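You operate a simulated robot arm through the tools that you are given. There is no shell and no other tool.

You are at the controls of a simulated robot arm. One attempt, no reset.

TASK
Run the suction pump, draw the black-ringed beaker empty, park the hose, switch off.

It is judged by the outcome, as a careful person would: the job done as asked, and still so three seconds after it is handed in. It fails if anything else is knocked over, pushed out of place, dropped, spilled or broken.

THE ROBOT
A 6-joint arm with a three-finger gripper, fixed in place. Base frame: the origin is on the floor under the middle of its stand, x ahead of it, y to its left, z up. Units: mm, rad, N and s.
It reaches about 1213 mm from its shoulder. Its first joint turns from -2.897 to 2.897 rad. Payload 4.89 kg.
Tool frame: the origin (TCP) lies between the finger pads and is the grasp point; the fingertips stand 30 mm ahead of it; z points along the fingers, y is the line along which they close. The gripper opens to 164 mm; its body begins 125 mm behind the TCP.
Orientation is that of the tool frame in the base frame, as a unit quaternion [x, y, z, w]. With the fingers straight down and closing along the base's y, the tool's x points along the base's -x, its y along +y and its z along -z.

THE INTERFACE
- The arm moves only by the tool step_arm. Its argument "deltas" is a list that holds one entry, the list of rows, each a list of 7 numbers: the turn, a rotation vector about the tool's x, y, z in rad, then the shift along the tool's x, y, z in mm, then the closure, from 0 (fully open) to 1 (shut). In form: [[[rx, ry, rz, dx, dy, dz, hand], ...]]. A call has 1 to 20 rows; each row is the pose to reach, as a shift and turn from the pose commanded when the call began, along the tool's axes at that moment. Each row takes 0.2 s and may step no farther than 50 mm and 0.15 rad from the row before; otherwise, or with a gripper value out of range, the whole call is refused. Where a pose cannot be reached the arm comes as near as it can. A force on the tool above 40 N (or 10 N above the force at the start of the call, whichever is more), or a blocked arm, ends the call early, and 0.2 s more pass. Each finger travels about 108 mm/s and halts on what it meets, pressing with about 42 N; the grip force reading is that of the motor and also rises with nothing between the fingers. The clock runs only during rows and for 0.2 s after the last one: add rows that repeat a pose to give the fingers time. The reply holds the time, the measured pose of the TCP, the force on the tool along the base axes, the opening and the grip force, in the units named above and with some noise, with the torque about the TCP (base axes, N m) and any sound that the robot's microphone picked up, and new pictures: "show" is both (left out), scene, wrist or none.
- Cameras (640 x 400 px; columns grow to the right, rows downward): "scene" is fixed at [220.1, 652.5, 1032.8]; the picture's right is [-0.14, -0.99, 0.00], its down [-0.55, 0.08, -0.83] and it looks along [0.82, -0.11, -0.56] (base axes); focal length 274 px, centre (320, 200). "wrist" rides on the gripper at [76, -2, -152] in the tool frame; the picture's right is [0.02, 1.00, 0.00], its down [-0.88, 0.02, -0.47] and it looks along [-0.47, 0.01, 0.88] (tool axes); focal length 247 px, centre (320, 200). There is no depth. A picture from a camera that has moved, and an enlarged one, comes with that camera's place and axes in the base frame and with its lens.
- move_column(by): moves the trunk up (or, below 0, down) by that many mm; the arm rides with it, the base frame stays. It gives what a move gives, with no picture.
- zoom(camera, box): a new picture of the part [left, top, right, bottom] of that camera's present view, enlarged. No time passes.
- finish_job(): hands the job in; it is judged then, once.

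Places have to be worked out from the pictures, the camera data and where the tool is seen. Open the gripper and draw the arm clear of the work before you hand the job in, unless the task says otherwise.

The tools are called after "Emit:" as name(argument=value, ...) on one line, values as JSON. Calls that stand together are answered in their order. step_arm: Moves the arm, as the interface text tells. Its arguments: {"type":"object","properties":{"deltas":{"type":"array","items":{"type":"array","items":{"type":"array","items":{"type":"number"}}}},"show":{"type":"string","enum":["both","scene","wrist","none"]}},"required":["deltas"]} The other tools are called the same way: move_column (by) moves the trunk up or down; zoom (camera, box) takes an enlarged picture of a part of a camera's view; finish_job () hands the job in.

At the start:

```text
time_s: 0.0
ee_pos: [710.9, 506.7, 805.3]
tcp_rot: [0.001, 1.0, 0.0, 0.0]
force: [0.7, -0.3, 1.2]
wrist_torque: [-0.02, 0.0, 0.02]
grip_width: 164.4
grasp_force: 0.1
trunk travel left (down, up): [-100.0, 290.0]
```

scene: 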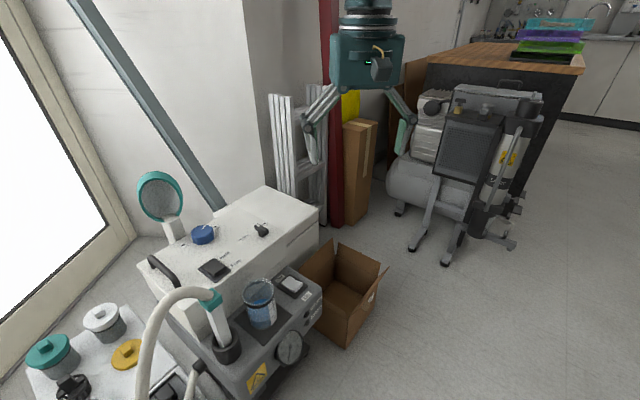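
wrist: 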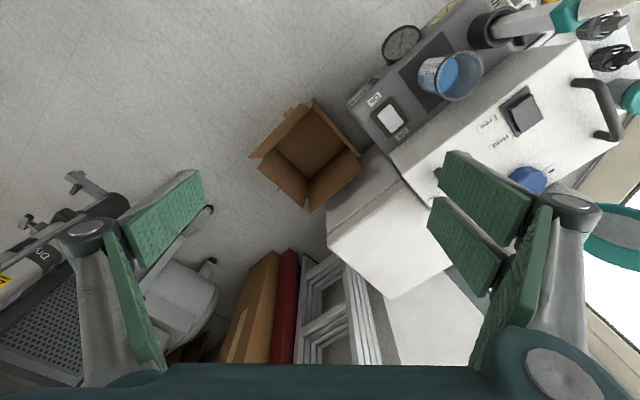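

The pictures show a pump unit with a dial, a rocker switch, a beaker standing on it and a hose in a holder. I'll zoom in to see the details before moving.

Emit:
zoom(camera="scene", box=[130, 240, 340, 400])

Emit:
zoom(camera="scene", box=[0, 240, 220, 400])

Emit:
zoom(camera="wrist", box=[340, 0, 640, 200])

Emit:
zoom(camera="scene", box=[120, 160, 340, 300])

```text
2.50 times, centred on (235, 320) of scene
camera zoom: at [220.1, 652.5, 1032.8], right [-0.14, -0.99, 0.0], down [-0.55, 0.08, -0.83], along [0.82, -0.11, -0.56], focal length 685 px, centre (532, -100)
```

zoom: 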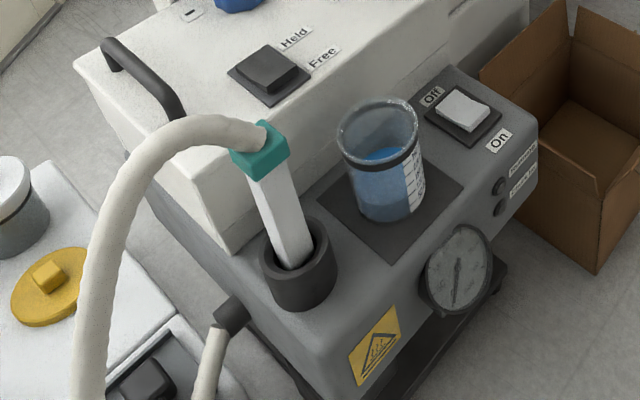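

```text
2.50 times, centred on (110, 320) of scene
camera zoom: at [220.1, 652.5, 1032.8], right [-0.14, -0.99, 0.0], down [-0.55, 0.08, -0.83], along [0.82, -0.11, -0.56], focal length 685 px, centre (845, -100)
```

zoom: 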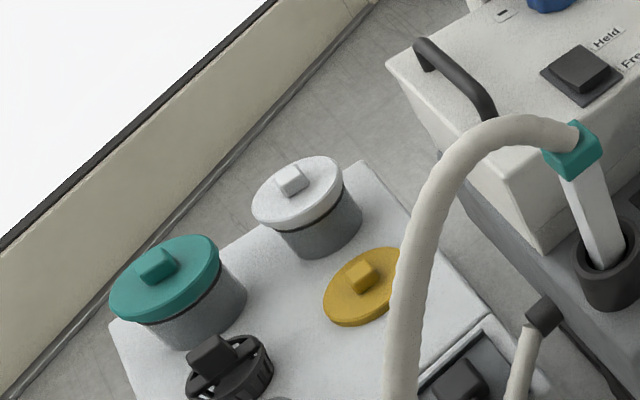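

```text
2.00 times, centred on (490, 100) of wrist
camera zoom: at [635.6, 505.3, 957.5], right [-0.02, 1.0, 0.0], down [0.88, 0.02, 0.47], along [0.47, 0.01, -0.88], focal length 494 px, centre (-20, 400)
```

zoom: 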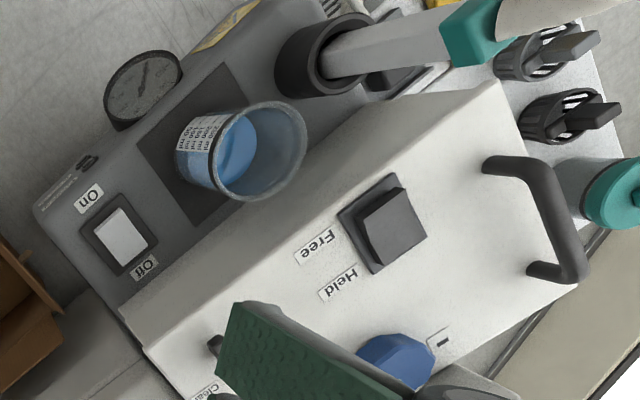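

```text
2.86 times, centred on (230, 230) of scene
camera zoom: at [220.1, 652.5, 1032.8], right [-0.14, -0.99, 0.0], down [-0.55, 0.08, -0.83], along [0.82, -0.11, -0.56], focal length 783 px, centre (577, 114)
```

zoom: 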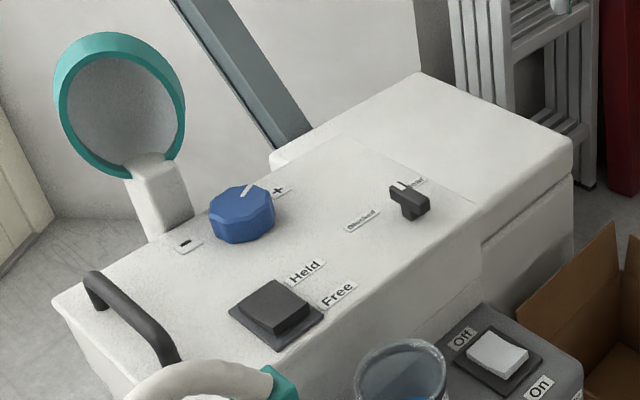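

The pump's switch is a white rocker (Off/On). The beaker with blue liquid is near (640, 740, rim z≈498), and the hose wand stands in a holder cup near (561, 814, 420). I'll move the arm toward -x/+y while staying high, to get a better look at everything.

Emit:
step_arm(deltas=[[[0, 0, 0, 40, 20, -10, 0], [0, 0, 0, 80, 40, -20, 0], [0, 0, 0, 120, 60, -30, 0], [0, 0, 0, 160, 80, -40, 0], [0, 0, 0, 200, 100, -50, 0], [0, 0, 0, 240, 120, -60, 0]]], show="both")

```text
time_s: 1.4
ee_pos: [471.4, 626.2, 863.1]
tcp_rot: [0.001, 1.0, 0.0, 0.0]
force: [1.3, -0.3, -0.6]
wrist_torque: [0.15, 0.24, -0.03]
grip_width: 164.2
grasp_force: 0.0
trunk travel left (down, up): [-100.0, 290.0]
camera wrist: at [395.6, 624.7, 1015.6], right [-0.02, 1.0, 0.0], down [0.88, 0.02, 0.47], along [0.47, 0.01, -0.88], focal length 247 px, centre (320, 200)
```

scene: 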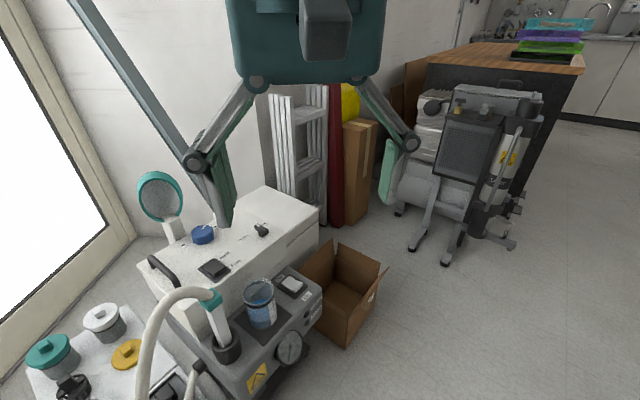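
wrist: 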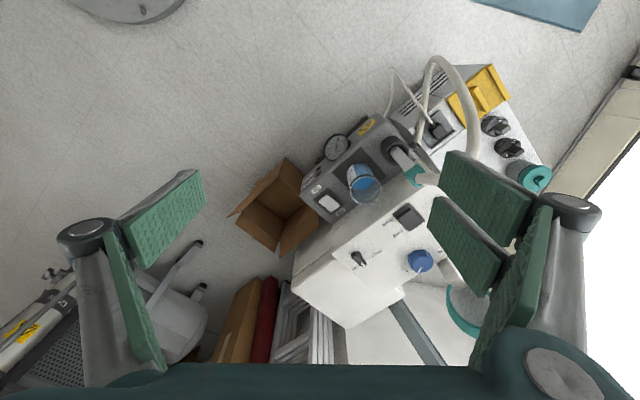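

Emit:
zoom(camera="wrist", box=[280, 40, 480, 240])

Emit:
zoom(camera="wrist", box=[370, 40, 570, 200])

Emit:
zoom(camera="wrist", box=[290, 100, 410, 220])

```text
2.00 times, centred on (380, 140) of wrist
camera zoom: at [395.6, 624.7, 1015.6], right [-0.02, 1.0, 0.0], down [0.88, 0.02, 0.47], along [0.47, 0.01, -0.88], focal length 494 px, centre (200, 320)
```

zoom: 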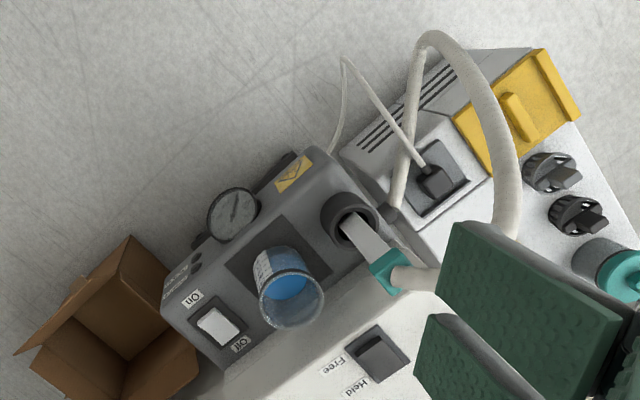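

```text
2.50 times, centred on (470, 120) of wrist
camera zoom: at [395.6, 624.7, 1015.6], right [-0.02, 1.0, 0.0], down [0.88, 0.02, 0.47], along [0.47, 0.01, -0.88], focal length 617 px, centre (-55, 400)
```

zoom: 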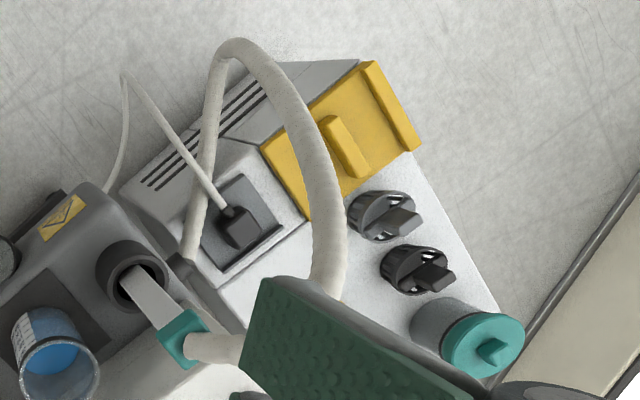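

```text
3.33 times, centred on (350, 160) of wrist
camera zoom: at [395.6, 624.7, 1015.6], right [-0.02, 1.0, 0.0], down [0.88, 0.02, 0.47], along [0.47, 0.01, -0.88], focal length 823 px, centre (220, 333)
```

zoom: 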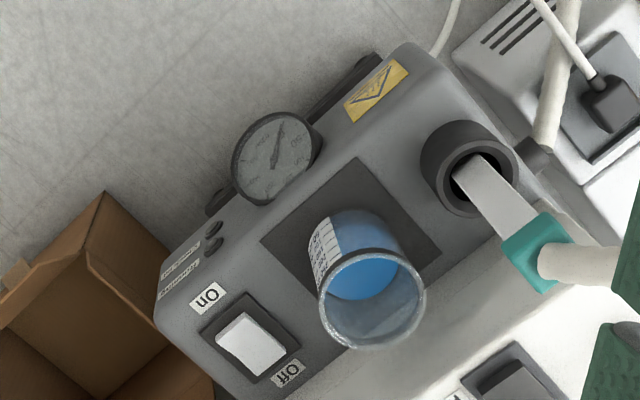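

The pump axis runs roughly from the holder (561, 814) past the beaker (640, 740) to the switch (728, 660, z≈410). I'll look at the gripper's finger layout and read the labels and the rocker more closely.

Emit:
zoom(camera="wrist", box=[40, 140, 240, 400])

Emit:
zoom(camera="wrist", box=[420, 140, 620, 400])

Emit:
zoom(camera="scene", box=[265, 265, 335, 325])

Emit:
zoom(camera="wrist", box=[300, 160, 360, 220])

Emit:
zoom(camera="scene", box=[180, 270, 280, 370])

```text
1.54 times, centred on (140, 270) of wrist
camera zoom: at [395.6, 624.7, 1015.6], right [-0.02, 1.0, 0.0], down [0.88, 0.02, 0.47], along [0.47, 0.01, -0.88], focal length 380 px, centre (597, 92)
```

zoom: 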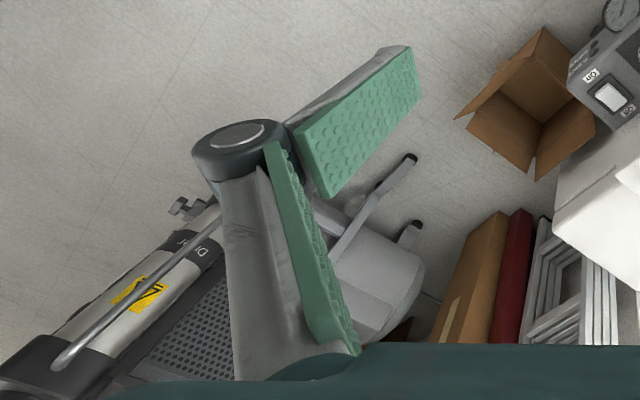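

```text
1.54 times, centred on (520, 270) of wrist
camera zoom: at [395.6, 624.7, 1015.6], right [-0.02, 1.0, 0.0], down [0.88, 0.02, 0.47], along [0.47, 0.01, -0.88], focal length 380 px, centre (12, 92)
```

zoom: 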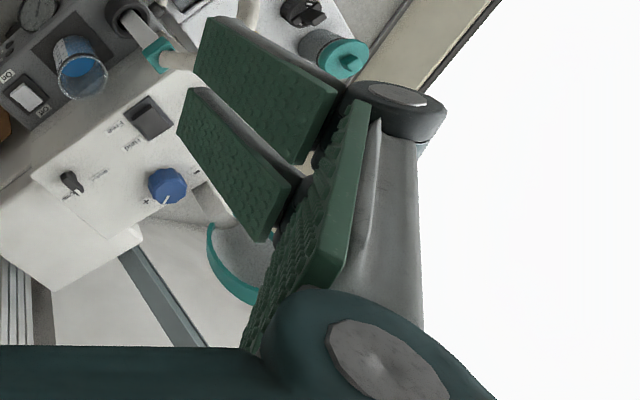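

```text
6.67 times, centred on (300, 295) of scene
camera zoom: at [220.1, 652.5, 1032.8], right [-0.14, -0.99, 0.0], down [-0.55, 0.08, -0.83], along [0.82, -0.11, -0.56], focal length 1827 px, centre (453, -433)
```

zoom: 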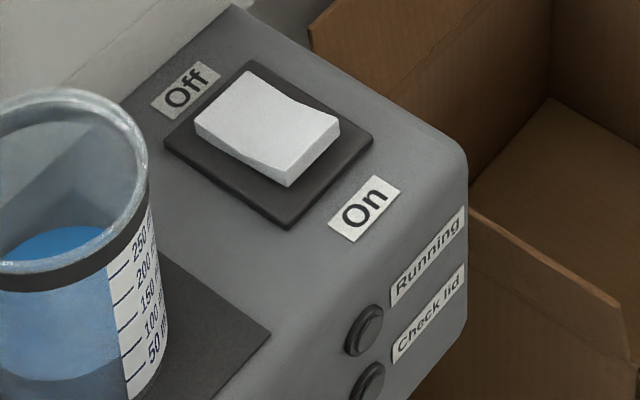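

```text
6.67 times, centred on (330, 190) of wrist
camera zoom: at [395.6, 624.7, 1015.6], right [-0.02, 1.0, 0.0], down [0.88, 0.02, 0.47], along [0.47, 0.01, -0.88], focal length 1646 px, centre (253, 267)
```

zoom: 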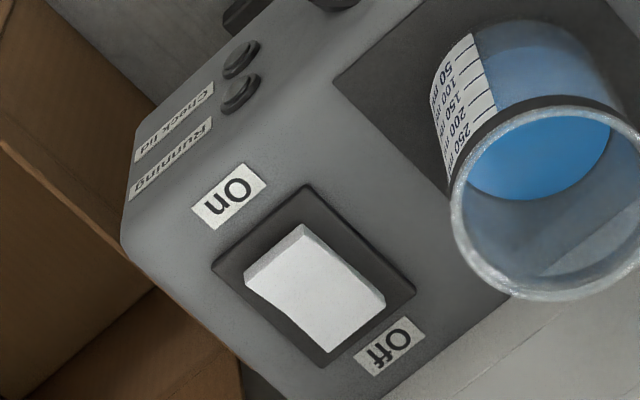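

```text
4.00 times, centred on (230, 320) of scene
camera zoom: at [220.1, 652.5, 1032.8], right [-0.14, -0.99, 0.0], down [-0.55, 0.08, -0.83], along [0.82, -0.11, -0.56], focal length 1096 px, centre (680, -280)
```

zoom: 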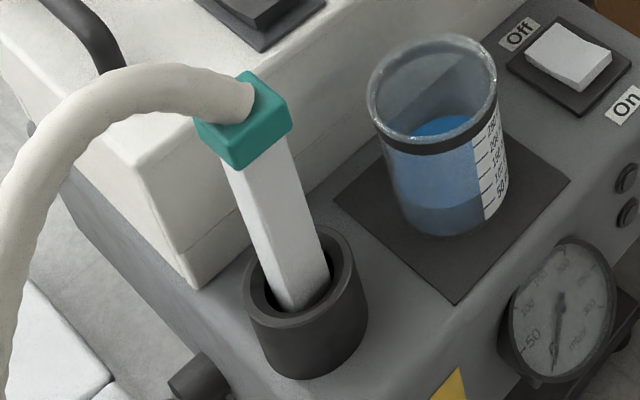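

The rocker's On end stands raised, so the pump is off. The front has "Running" and "Check lid" lights, which suggests some lid may matter, so I'll move to see the left unit and its lids better.

Emit:
step_arm(deltas=[[[0, 0, 0, 20, 36, -7, 0], [0, 0, 0, 40, 72, -14, 0], [0, 0, 0, 60, 108, -21, 0], [0, 0, 0, 80, 144, -28, 0], [0, 0, 0, 100, 180, -35, 0], [0, 0, 0, 120, 216, -42, 0]]], show="both")

```text
time_s: 2.8
ee_pos: [351.4, 843.0, 907.1]
tcp_rot: [0.001, 1.0, 0.001, 0.0]
force: [0.9, -1.4, 0.0]
wrist_torque: [0.14, 0.17, 0.03]
grip_width: 164.0
grasp_force: 0.0
trunk travel left (down, up): [-100.0, 290.0]
camera wrist: at [276.2, 841.8, 1060.3], right [-0.02, 1.0, 0.0], down [0.88, 0.02, 0.47], along [0.47, 0.01, -0.88], focal length 247 px, centre (320, 200)
```

scene: 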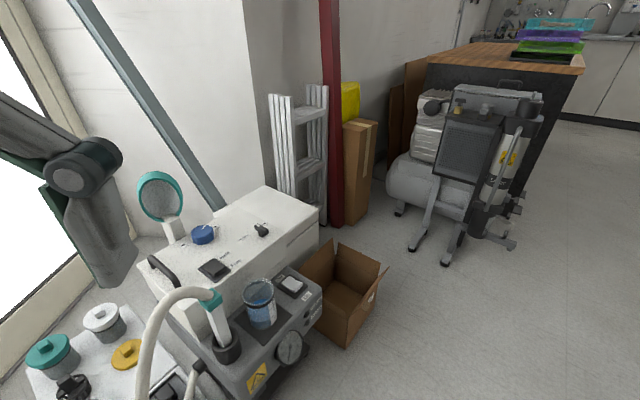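
wrist: 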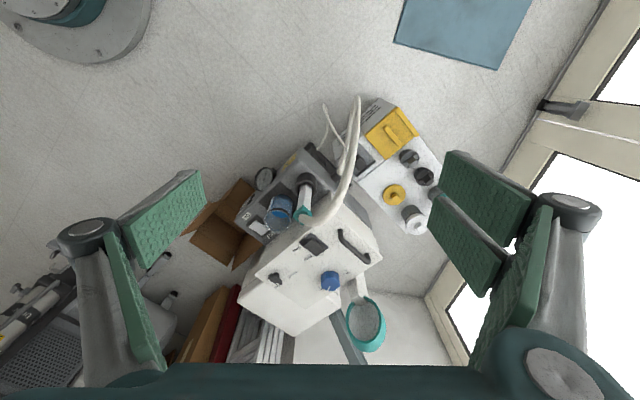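

Emit:
zoom(camera="wrist", box=[320, 80, 460, 250])

Emit:
zoom(camera="wrist", box=[220, 90, 380, 250])

Emit:
zoom(camera="scene", box=[0, 280, 200, 400])

Emit:
zoom(camera="wrist", box=[250, 220, 410, 360])

```text
2.35 times, centred on (390, 165) of wrist
camera zoom: at [276.2, 841.8, 1060.3], right [-0.02, 1.0, 0.0], down [0.88, 0.02, 0.47], along [0.47, 0.01, -0.88], focal length 581 px, centre (155, 282)
```

zoom: 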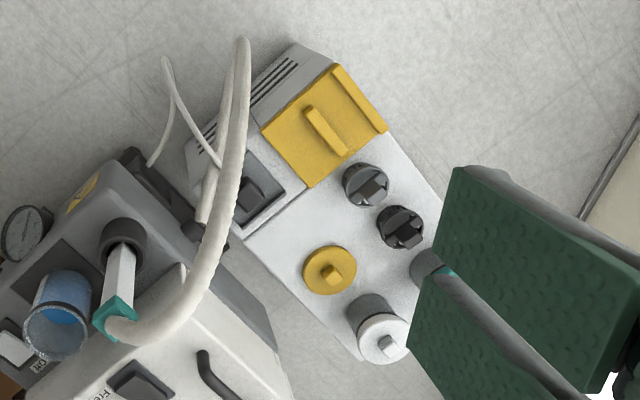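

```text
2.50 times, centred on (300, 170) of wrist
camera zoom: at [276.2, 841.8, 1060.3], right [-0.02, 1.0, 0.0], down [0.88, 0.02, 0.47], along [0.47, 0.01, -0.88], focal length 617 px, centre (370, 275)
```

zoom: 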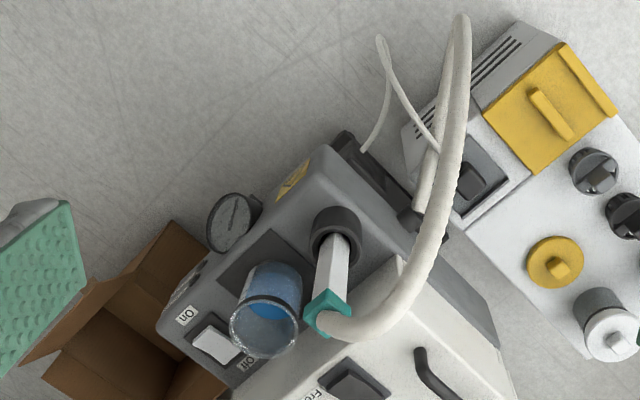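

```text
3.20 times, centred on (100, 340) of scene
camera zoom: at [220.1, 652.5, 1032.8], right [-0.14, -0.99, 0.0], down [-0.55, 0.08, -0.83], along [0.82, -0.11, -0.56], focal length 877 px, centre (1024, -248)
```

zoom: 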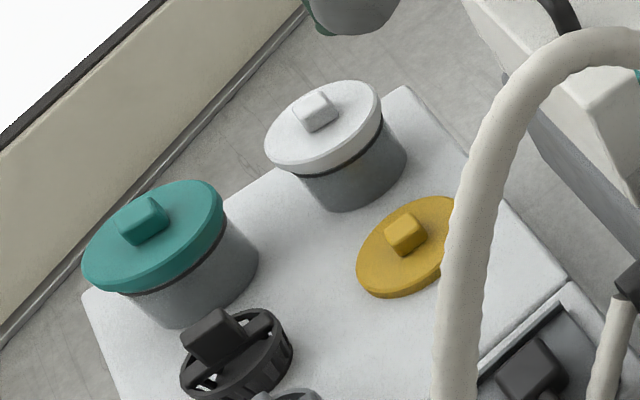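

```text
2.86 times, centred on (330, 290) of wrist
camera zoom: at [276.2, 841.8, 1060.3], right [-0.02, 1.0, 0.0], down [0.88, 0.02, 0.47], along [0.47, 0.01, -0.88], focal length 706 px, centre (291, -57)
```

zoom: 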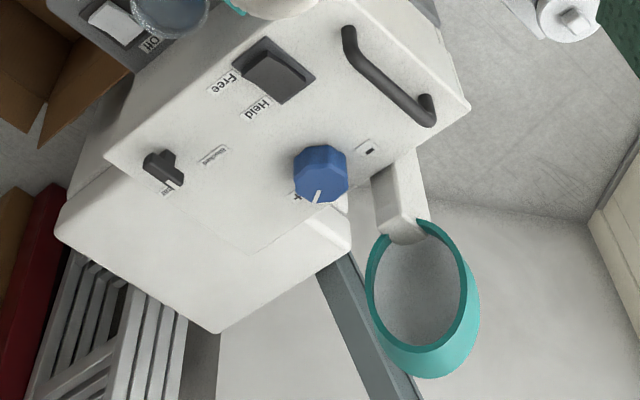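

The left unit's jars and lids look shut, and the wand's hose arches up to about z 665 and leaves along the pump axis toward the left. I'll turn the tool so its x lies along the pump axis, which suits both the rocker press and the wand grip, while moving above the switch at a safe height.

Emit:
step_arm(deltas=[[[0, 0, -0.149, -22, -12, 12, 0], [0, 0, -0.298, -44, -24, 24, 0], [0, 0, -0.447, -66, -36, 36, 0], [0, 0, -0.596, -88, -48, 48, 0], [0, 0, -0.745, -110, -60, 60, 0], [0, 0, -0.894, -132, -72, 72, 0], [0, 0, -1.043, -154, -84, 84, 0], [0, 0, -1.192, -176, -96, 96, 0], [0, 0, -1.341, -198, -108, 108, 0], [0, 0, -1.49, -220, -120, 120, 0], [0, 0, -1.639, -242, -132, 132, 0], [0, 0, -1.788, -264, -144, 144, 0], [0, 0, -1.937, -286, -156, 156, 0], [0, 0, -2.086, -308, -168, 168, 0], [0, 0, -2.235, -330, -180, 180, 0], [0, 0, -2.384, -352, -193, 200, 0]]], show="both")

```text
time_s: 6.2
ee_pos: [701.6, 650.3, 708.8]
tcp_rot: [0.93, -0.368, 0.001, 0.0]
force: [-1.6, 0.6, 1.9]
wrist_torque: [0.01, -0.22, 0.02]
grip_width: 163.9
grasp_force: 0.0
trunk travel left (down, up): [-100.0, 290.0]
camera wrist: at [759.1, 598.9, 861.5], right [-0.67, -0.74, 0.0], down [-0.65, 0.59, 0.47], along [-0.35, 0.32, -0.88], focal length 247 px, centre (320, 200)
```

scene: 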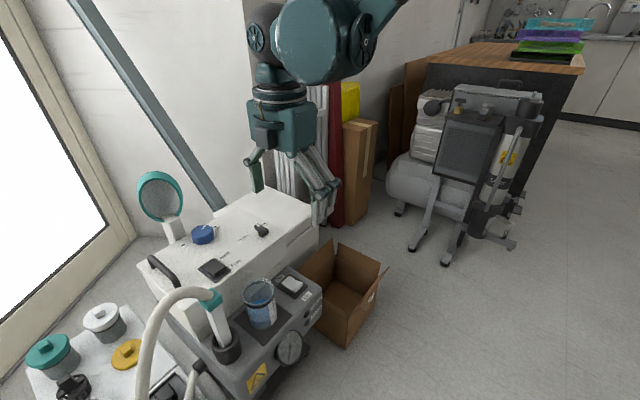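
wrist: 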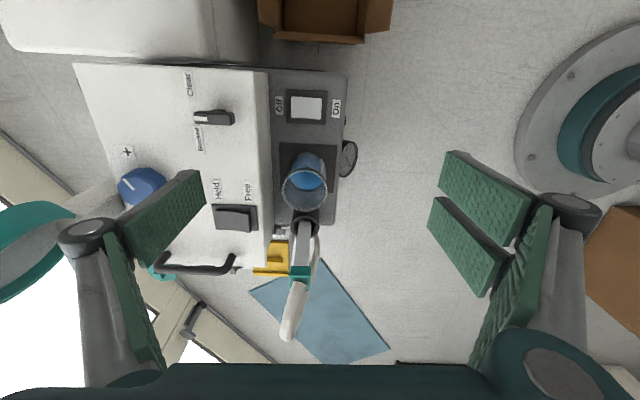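

The tool is now aligned with the pump: its axis runs straight up the wrist picture. I'll close the fingers here to see how the tips look for pressing the rocker.

Emit:
step_arm(deltas=[[[0, 0, 0, 0, 0, 0, 0.5], [0, 0, 0, 0, 0, 0, 1], [0, 0, 0, 0, 0, 0, 1], [0, 0, 0, 0, 0, 0, 1], [0, 0, 0, 0, 0, 0, 1], [0, 0, 0, 0, 0, 0, 1]]], show="both")

Emit:
zoom(camera="wrist", box=[220, 40, 420, 200])

Emit:
zoom(camera="scene", box=[220, 80, 360, 230])

```text
time_s: 7.6
ee_pos: [703.0, 650.0, 708.0]
tcp_rot: [0.929, -0.371, 0.0, 0.0]
force: [0.2, 0.1, 0.4]
wrist_torque: [-0.02, 0.0, -0.02]
grip_width: 0.1
grasp_force: 41.2
trunk travel left (down, up): [-100.0, 290.0]
camera wrist: at [759.9, 598.3, 861.1], right [-0.67, -0.74, 0.0], down [-0.65, 0.59, 0.47], along [-0.35, 0.32, -0.88], focal length 247 px, centre (320, 200)
```

scene: 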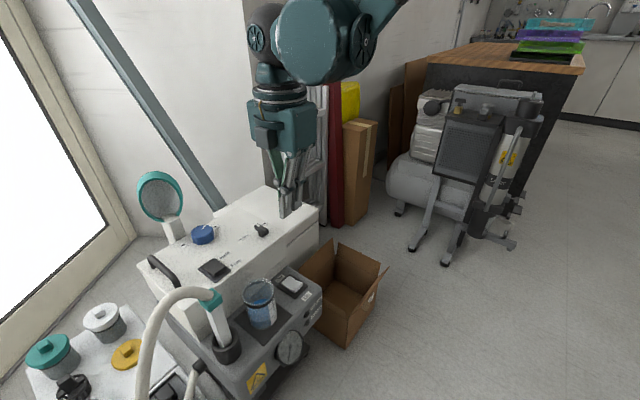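
wrist: 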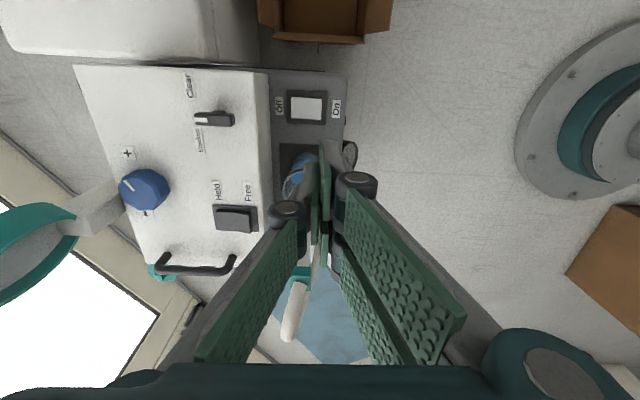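

```text
2.50 times, centred on (320, 120) of wrist
camera zoom: at [759.9, 598.3, 861.1], right [-0.67, -0.74, 0.0], down [-0.65, 0.59, 0.47], along [-0.35, 0.32, -0.88], focal length 617 px, centre (320, 400)
```

zoom: 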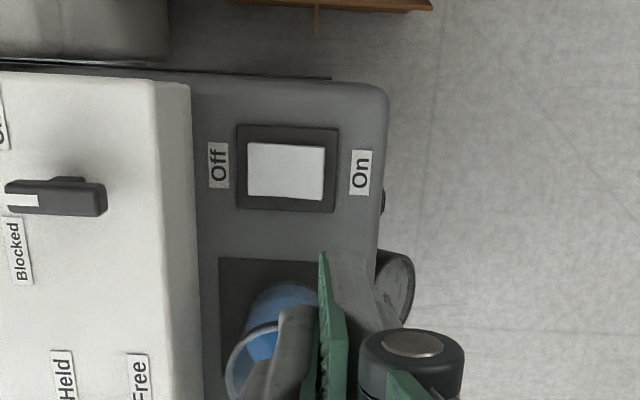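

```text
2.67 times, centred on (290, 155) of scene
camera zoom: at [220.1, 652.5, 1032.8], right [-0.14, -0.99, 0.0], down [-0.55, 0.08, -0.83], along [0.82, -0.11, -0.56], focal length 731 px, centre (400, 320)
```

zoom: 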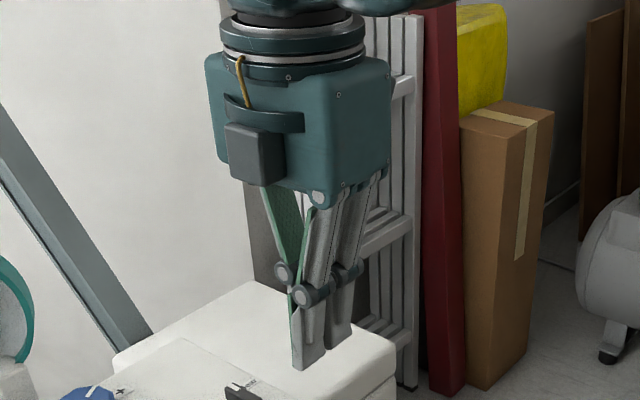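

The two-finger side spans about x ±31 mm at the tips, so it covers the rocker's width. I'll tilt the tool 0.3 rad so the body leans away from the white machine's wall, and hover above the On half at about (714, 646).

Emit:
step_arm(deltas=[[[0.1, 0, 0, 3, -2, 38, 1], [0.2, 0, 0, 6, -4, 76, 1], [0.3, 0, 0, 9, -5, 114, 1], [0.3, 0, 0, 11, -5, 151, 1], [0.3, 0, 0, 11, -5, 188, 1]]], show="both")

Emit:
zoom(camera="scene", box=[210, 210, 350, 350])

Emit:
zoom(camera="wrist", box=[220, 40, 420, 200])

```text
time_s: 8.8
ee_pos: [714.8, 644.7, 517.7]
tcp_rot: [0.919, -0.365, 0.055, -0.139]
force: [-1.3, 0.3, 0.7]
wrist_torque: [0.04, -0.04, -0.02]
grip_width: 0.0
grasp_force: 42.4
trunk travel left (down, up): [-100.0, 290.0]
camera wrist: at [741.1, 560.6, 664.3], right [-0.64, -0.71, -0.3], down [-0.75, 0.49, 0.45], along [-0.17, 0.51, -0.84], focal length 247 px, centre (320, 200)
```

scene: 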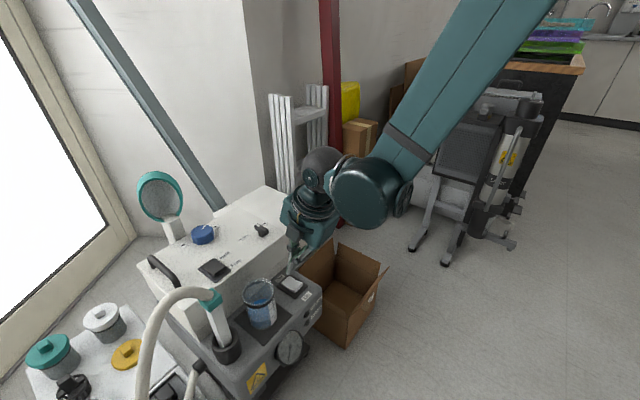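
wrist: 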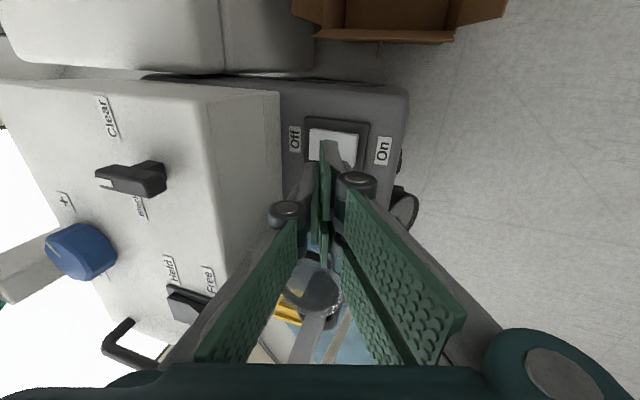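

```text
2.86 times, centred on (280, 280) of scene
camera zoom: at [220.1, 652.5, 1032.8], right [-0.14, -0.99, 0.0], down [-0.55, 0.08, -0.83], along [0.82, -0.11, -0.56], focal length 783 px, centre (434, -29)
```

zoom: 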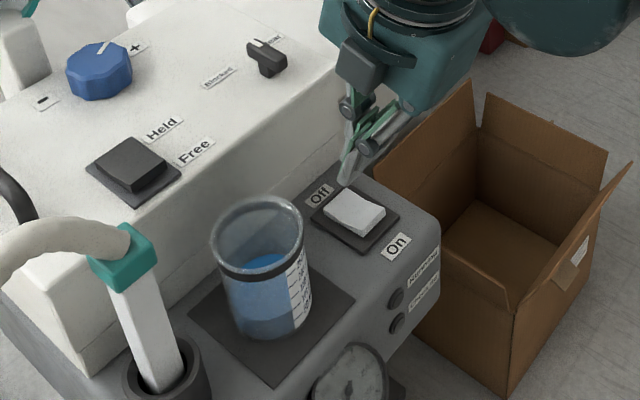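

```text
2.50 times, centred on (320, 120) of wrist
camera zoom: at [741.1, 560.6, 664.3], right [-0.64, -0.71, -0.3], down [-0.75, 0.49, 0.45], along [-0.17, 0.51, -0.84], focal length 617 px, centre (320, 400)
```

zoom: 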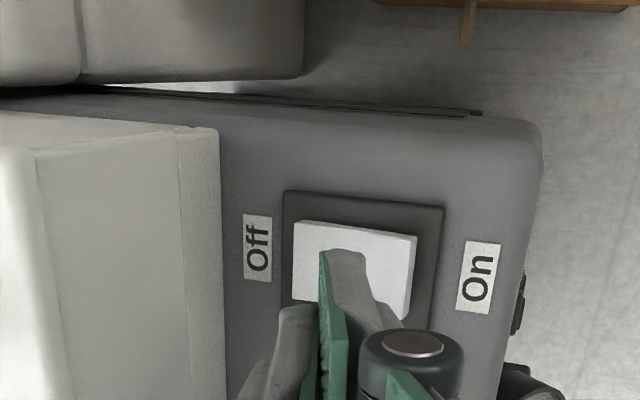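

The tips hover above the On half of the rocker, about 60 mm up. I'll lower straight down along base z in shrinking steps and watch the force.

Emit:
step_arm(deltas=[[[0, 0, 0, 0, 7.4, 23.9, 1], [0, 0, 0, 0, 13.3, 43, 1], [0, 0, 0, 0, 16.2, 52.5, 1], [0, 0, 0, 0, 17.1, 55.4, 1]]], show="both")

Emit:
zoom(camera="scene", box=[250, 240, 340, 330])

Emit:
zoom(camera="wrist", box=[240, 60, 420, 220])

```text
time_s: 9.8
ee_pos: [715.1, 644.6, 459.8]
tcp_rot: [0.918, -0.366, 0.055, -0.139]
force: [-0.4, -0.2, 0.6]
wrist_torque: [0.01, -0.02, -0.01]
grip_width: 0.1
grasp_force: 41.4
trunk travel left (down, up): [-100.0, 290.0]
camera wrist: at [740.8, 561.6, 607.2], right [-0.64, -0.71, -0.3], down [-0.75, 0.49, 0.45], along [-0.17, 0.51, -0.84], focal length 247 px, centre (320, 200)
```

scene: 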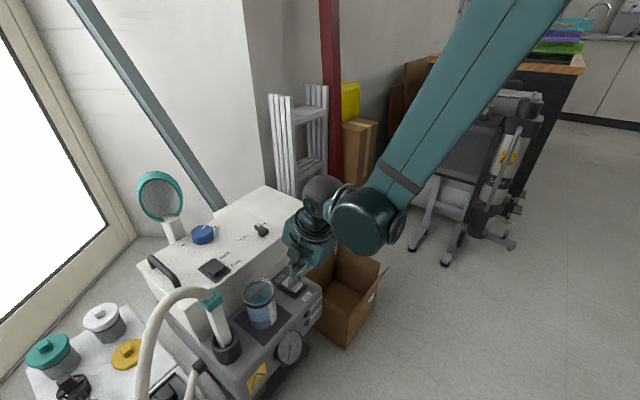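
wrist: 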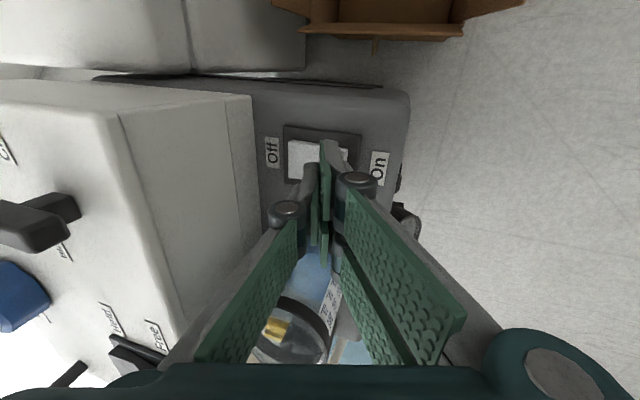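

```text
4.44 times, centred on (295, 285) of scene
camera zoom: at [220.1, 652.5, 1032.8], right [-0.14, -0.99, 0.0], down [-0.55, 0.08, -0.83], along [0.82, -0.11, -0.56], focal length 1218 px, centre (431, -178)
```

zoom: 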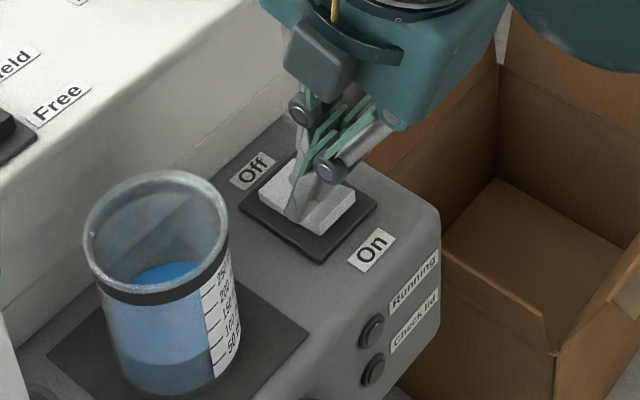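

```text
2.50 times, centred on (330, 140) of wrist
camera zoom: at [740.8, 561.6, 607.2], right [-0.64, -0.71, -0.3], down [-0.75, 0.49, 0.45], along [-0.17, 0.51, -0.84], focal length 617 px, centre (295, 350)
```

zoom: 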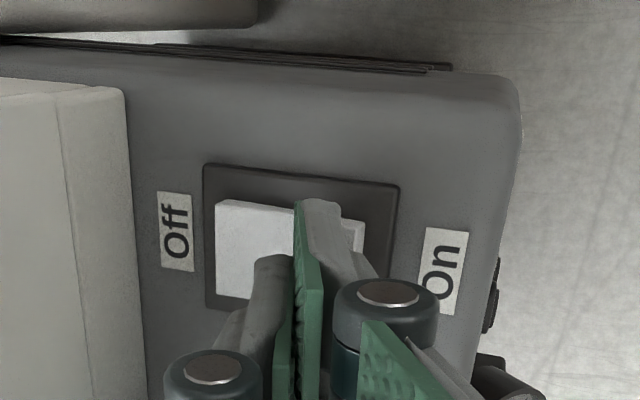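

The front fingers sit over the On half, just above the surface, with no contact force yet. I'll continue down in 3 mm steps.

Emit:
step_arm(deltas=[[[0, 0, 0, 0, 0.9, 2.9, 1], [0, 0, 0, 0, 1.8, 5.7, 1], [0, 0, 0, 0, 2.7, 8.6, 1]]], show="both")

Emit:
zoom(camera="scene", box=[250, 240, 340, 330])

Emit:
zoom(camera="wrist", box=[240, 60, 420, 220])

```text
time_s: 10.6
ee_pos: [714.9, 646.1, 452.3]
tcp_rot: [0.918, -0.366, 0.055, -0.139]
force: [0.5, -0.3, 0.0]
wrist_torque: [0.02, -0.01, 0.01]
grip_width: 0.1
grasp_force: 41.6
trunk travel left (down, up): [-100.0, 290.0]
camera wrist: at [741.2, 561.3, 597.8], right [-0.64, -0.71, -0.3], down [-0.75, 0.49, 0.45], along [-0.17, 0.51, -0.84], focal length 247 px, centre (320, 200)
```

scene: 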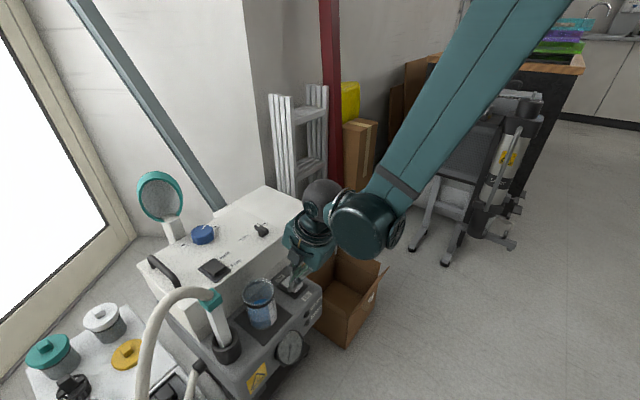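
wrist: 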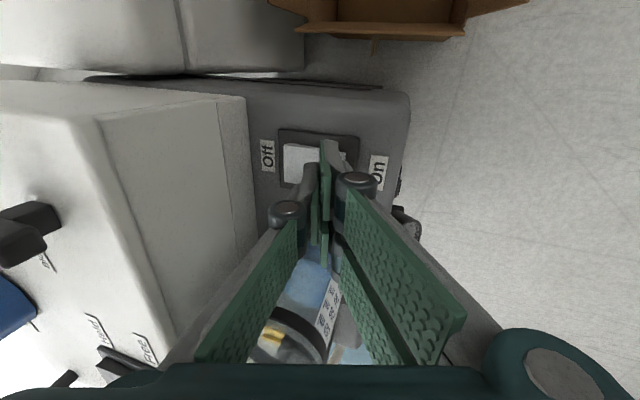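

```text
4.44 times, centred on (295, 285) of scene
camera zoom: at [220.1, 652.5, 1032.8], right [-0.14, -0.99, 0.0], down [-0.55, 0.08, -0.83], along [0.82, -0.11, -0.56], focal length 1218 px, centre (431, -178)
```

zoom: 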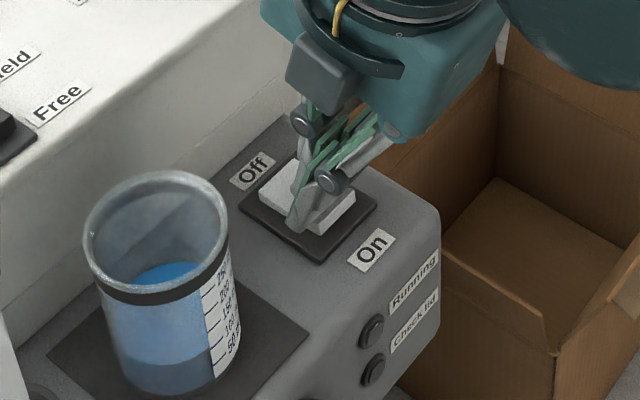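

```text
2.50 times, centred on (330, 140) of wrist
camera zoom: at [741.2, 561.3, 597.8], right [-0.64, -0.71, -0.3], down [-0.75, 0.49, 0.45], along [-0.17, 0.51, -0.84], focal length 617 px, centre (295, 350)
```

zoom: 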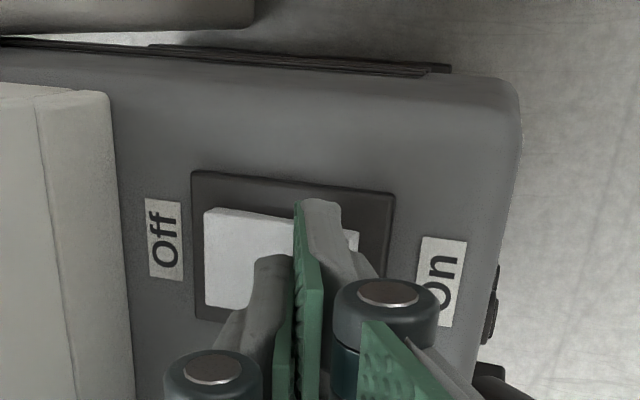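

No force yet at TCP z = 452, so I'll keep descending in 3 mm steps.

Emit:
step_arm(deltas=[[[0, 0, 0, 0, 0.9, 2.9, 1], [0, 0, 0, 0, 1.8, 5.7, 1], [0, 0, 0, 0, 2.7, 8.6, 1]]], show="scene")

Emit:
zoom(camera="scene", box=[250, 240, 340, 330])

Emit:
zoom(camera="wrist", box=[240, 60, 420, 220])

```text
time_s: 11.4
ee_pos: [714.5, 645.8, 442.4]
tcp_rot: [0.919, -0.366, 0.056, -0.139]
force: [0.7, 0.5, 5.7]
wrist_torque: [-0.02, -0.06, 0.01]
grip_width: 0.0
grasp_force: 42.0
trunk travel left (down, up): [-100.0, 290.0]
```

scene: 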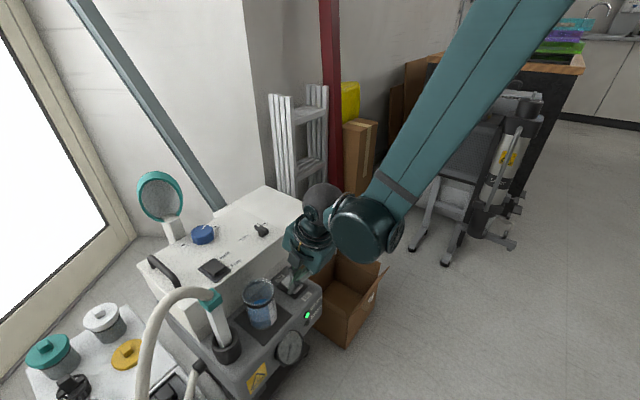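

```text
4.44 times, centred on (295, 285) of scene
camera zoom: at [220.1, 652.5, 1032.8], right [-0.14, -0.99, 0.0], down [-0.55, 0.08, -0.83], along [0.82, -0.11, -0.56], focal length 1218 px, centre (431, -178)
```

zoom: 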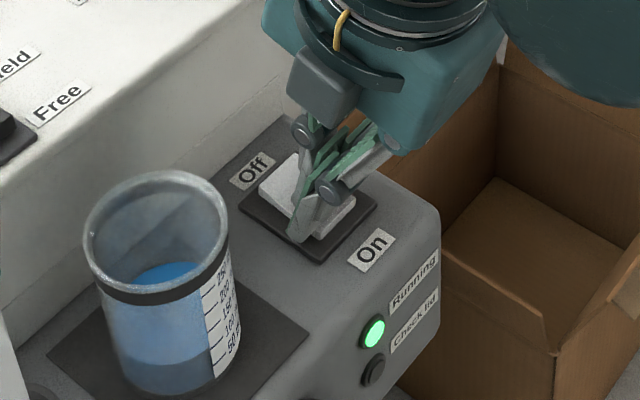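

```text
2.50 times, centred on (330, 140) of wrist
camera zoom: at [741.1, 561.4, 588.7], right [-0.64, -0.71, -0.3], down [-0.75, 0.49, 0.45], along [-0.17, 0.51, -0.84], focal length 617 px, centre (295, 350)
```

zoom: 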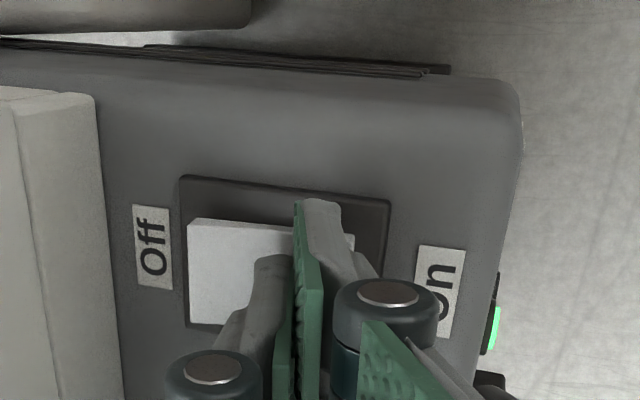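

The green Running light came on and the rocker tipped to On, while "Check lid" stays dark. I'll lift straight up and check that it holds.

Emit:
step_arm(deltas=[[[0, 0, 0, 0, -3, -9.5, 1], [0, 0, 0, 0, -12, -38, 1], [0, 0, 0, 0, -26, -84, 1], [0, 0, 0, 0, -40, -129, 1], [0, 0, 0, 0, -53, -172, 1]]], show="both")

Emit:
zoom(camera="scene", box=[240, 250, 340, 370])

Emit:
zoom(camera="wrist", box=[240, 60, 420, 220])

```text
time_s: 12.6
ee_pos: [714.5, 646.7, 622.2]
tcp_rot: [0.919, -0.366, 0.055, -0.138]
force: [1.1, 0.6, -1.4]
wrist_torque: [-0.09, 0.09, 0.03]
grip_width: 0.0
grasp_force: 42.2
trunk travel left (down, up): [-100.0, 290.0]
camera wrist: at [741.3, 561.9, 767.7], right [-0.64, -0.71, -0.29], down [-0.75, 0.49, 0.45], along [-0.17, 0.51, -0.84], focal length 247 px, centre (320, 200)
```

scene: 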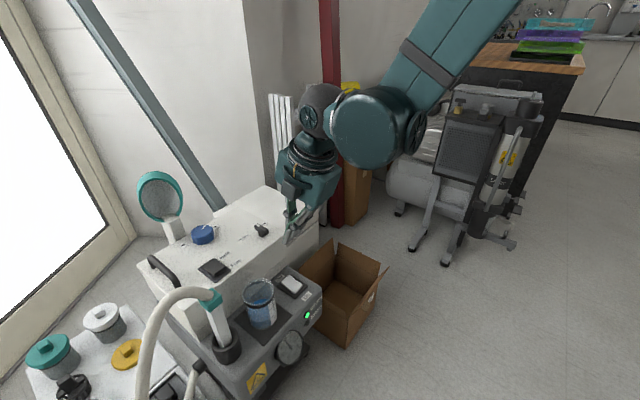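
wrist: 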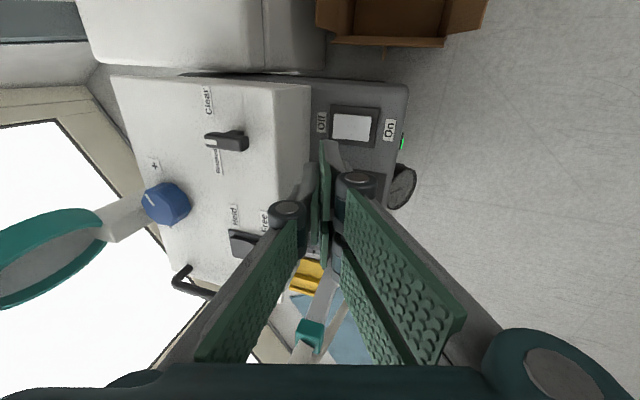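

```text
3.33 times, centred on (290, 310) of scene
camera zoom: at [220.1, 652.5, 1032.8], right [-0.14, -0.99, 0.0], down [-0.55, 0.08, -0.83], along [0.82, -0.11, -0.56], focal length 913 px, centre (420, -167)
```

zoom: 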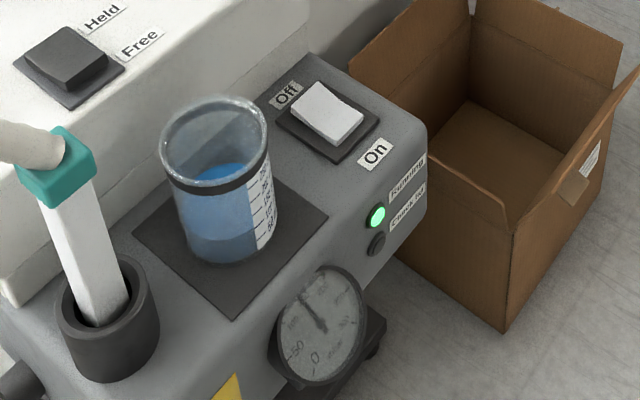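

```text
2.50 times, centred on (330, 140) of wrist
camera zoom: at [741.3, 561.9, 767.7], right [-0.64, -0.71, -0.29], down [-0.75, 0.49, 0.45], along [-0.17, 0.51, -0.84], focal length 617 px, centre (295, 350)
```

zoom: 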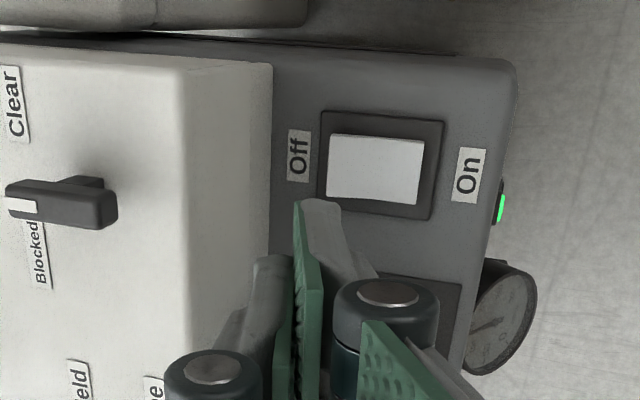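

The rocker stays at On, the Running light is lit and the gauge shows vacuum. I'll now straighten the tool, rise above the hose arch, part the fingers and move toward the wand, stopping short to measure it.

Emit:
step_arm(deltas=[[[-0.1, 0, 0, 0, -11, -35, 0.8], [-0.2, 0, 0, 0, -22, -71, 0.5], [-0.3, 0, 0, 0, -33, -106, 0.33], [-0.3, 0, 0, 0, -44, -141, 0.33], [-0.3, 0, 0, -45, -48, -140, 0.33], [-0.3, 0, 0, -90, -52, -139, 0.33], [-0.3, 0, 0, -130, -57, -138, 0.33], [-0.3, 0, 0, -160, -62, -136, 0.33], [-0.3, 0, 0, -160, -62, -136, 0.33]]], show="both")

Emit:
zoom(camera="wrist", box=[240, 120, 420, 340])

Emit:
zoom(camera="scene", box=[130, 160, 330, 360])

```text
time_s: 14.6
ee_pos: [610.3, 768.1, 770.7]
tcp_rot: [0.929, -0.37, 0.0, 0.0]
force: [0.0, -0.7, 0.3]
wrist_torque: [0.01, 0.02, 0.0]
grip_width: 110.0
grasp_force: 0.0
trunk travel left (down, up): [-100.0, 290.0]
camera wrist: at [667.4, 717.1, 923.6], right [-0.67, -0.74, 0.0], down [-0.65, 0.59, 0.47], along [-0.35, 0.32, -0.88], focal length 247 px, centre (320, 200)
```

scene: 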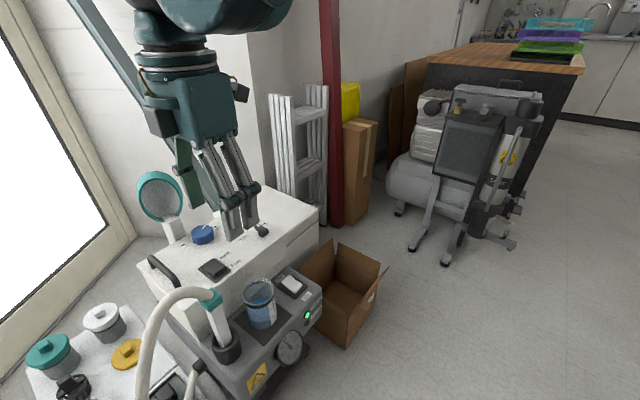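
wrist: 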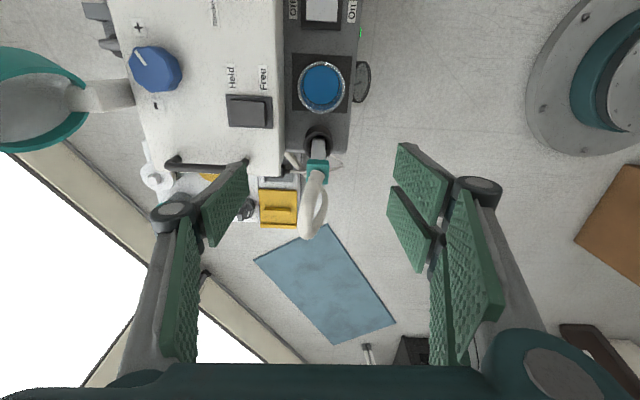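

```text
1.82 times, centred on (330, 230) of wrist
camera zoom: at [667.4, 717.1, 923.6], right [-0.67, -0.74, 0.0], down [-0.65, 0.59, 0.47], along [-0.35, 0.32, -0.88], focal length 449 px, centre (302, 146)
```

zoom: 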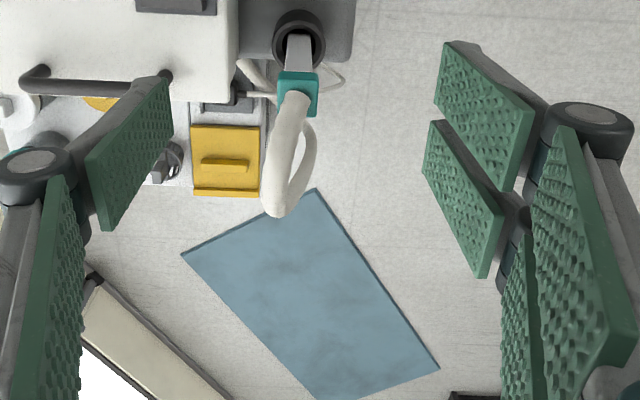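

```text
2.00 times, centred on (230, 260) of scene
camera zoom: at [220.1, 652.5, 1032.8], right [-0.14, -0.99, 0.0], down [-0.55, 0.08, -0.83], along [0.82, -0.11, -0.56], focal length 548 px, centre (500, 80)
```

zoom: 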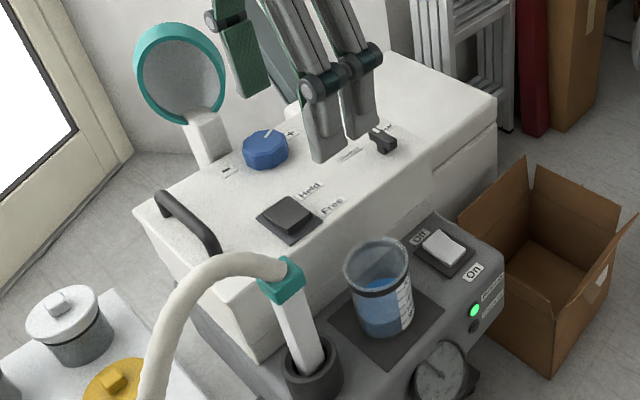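

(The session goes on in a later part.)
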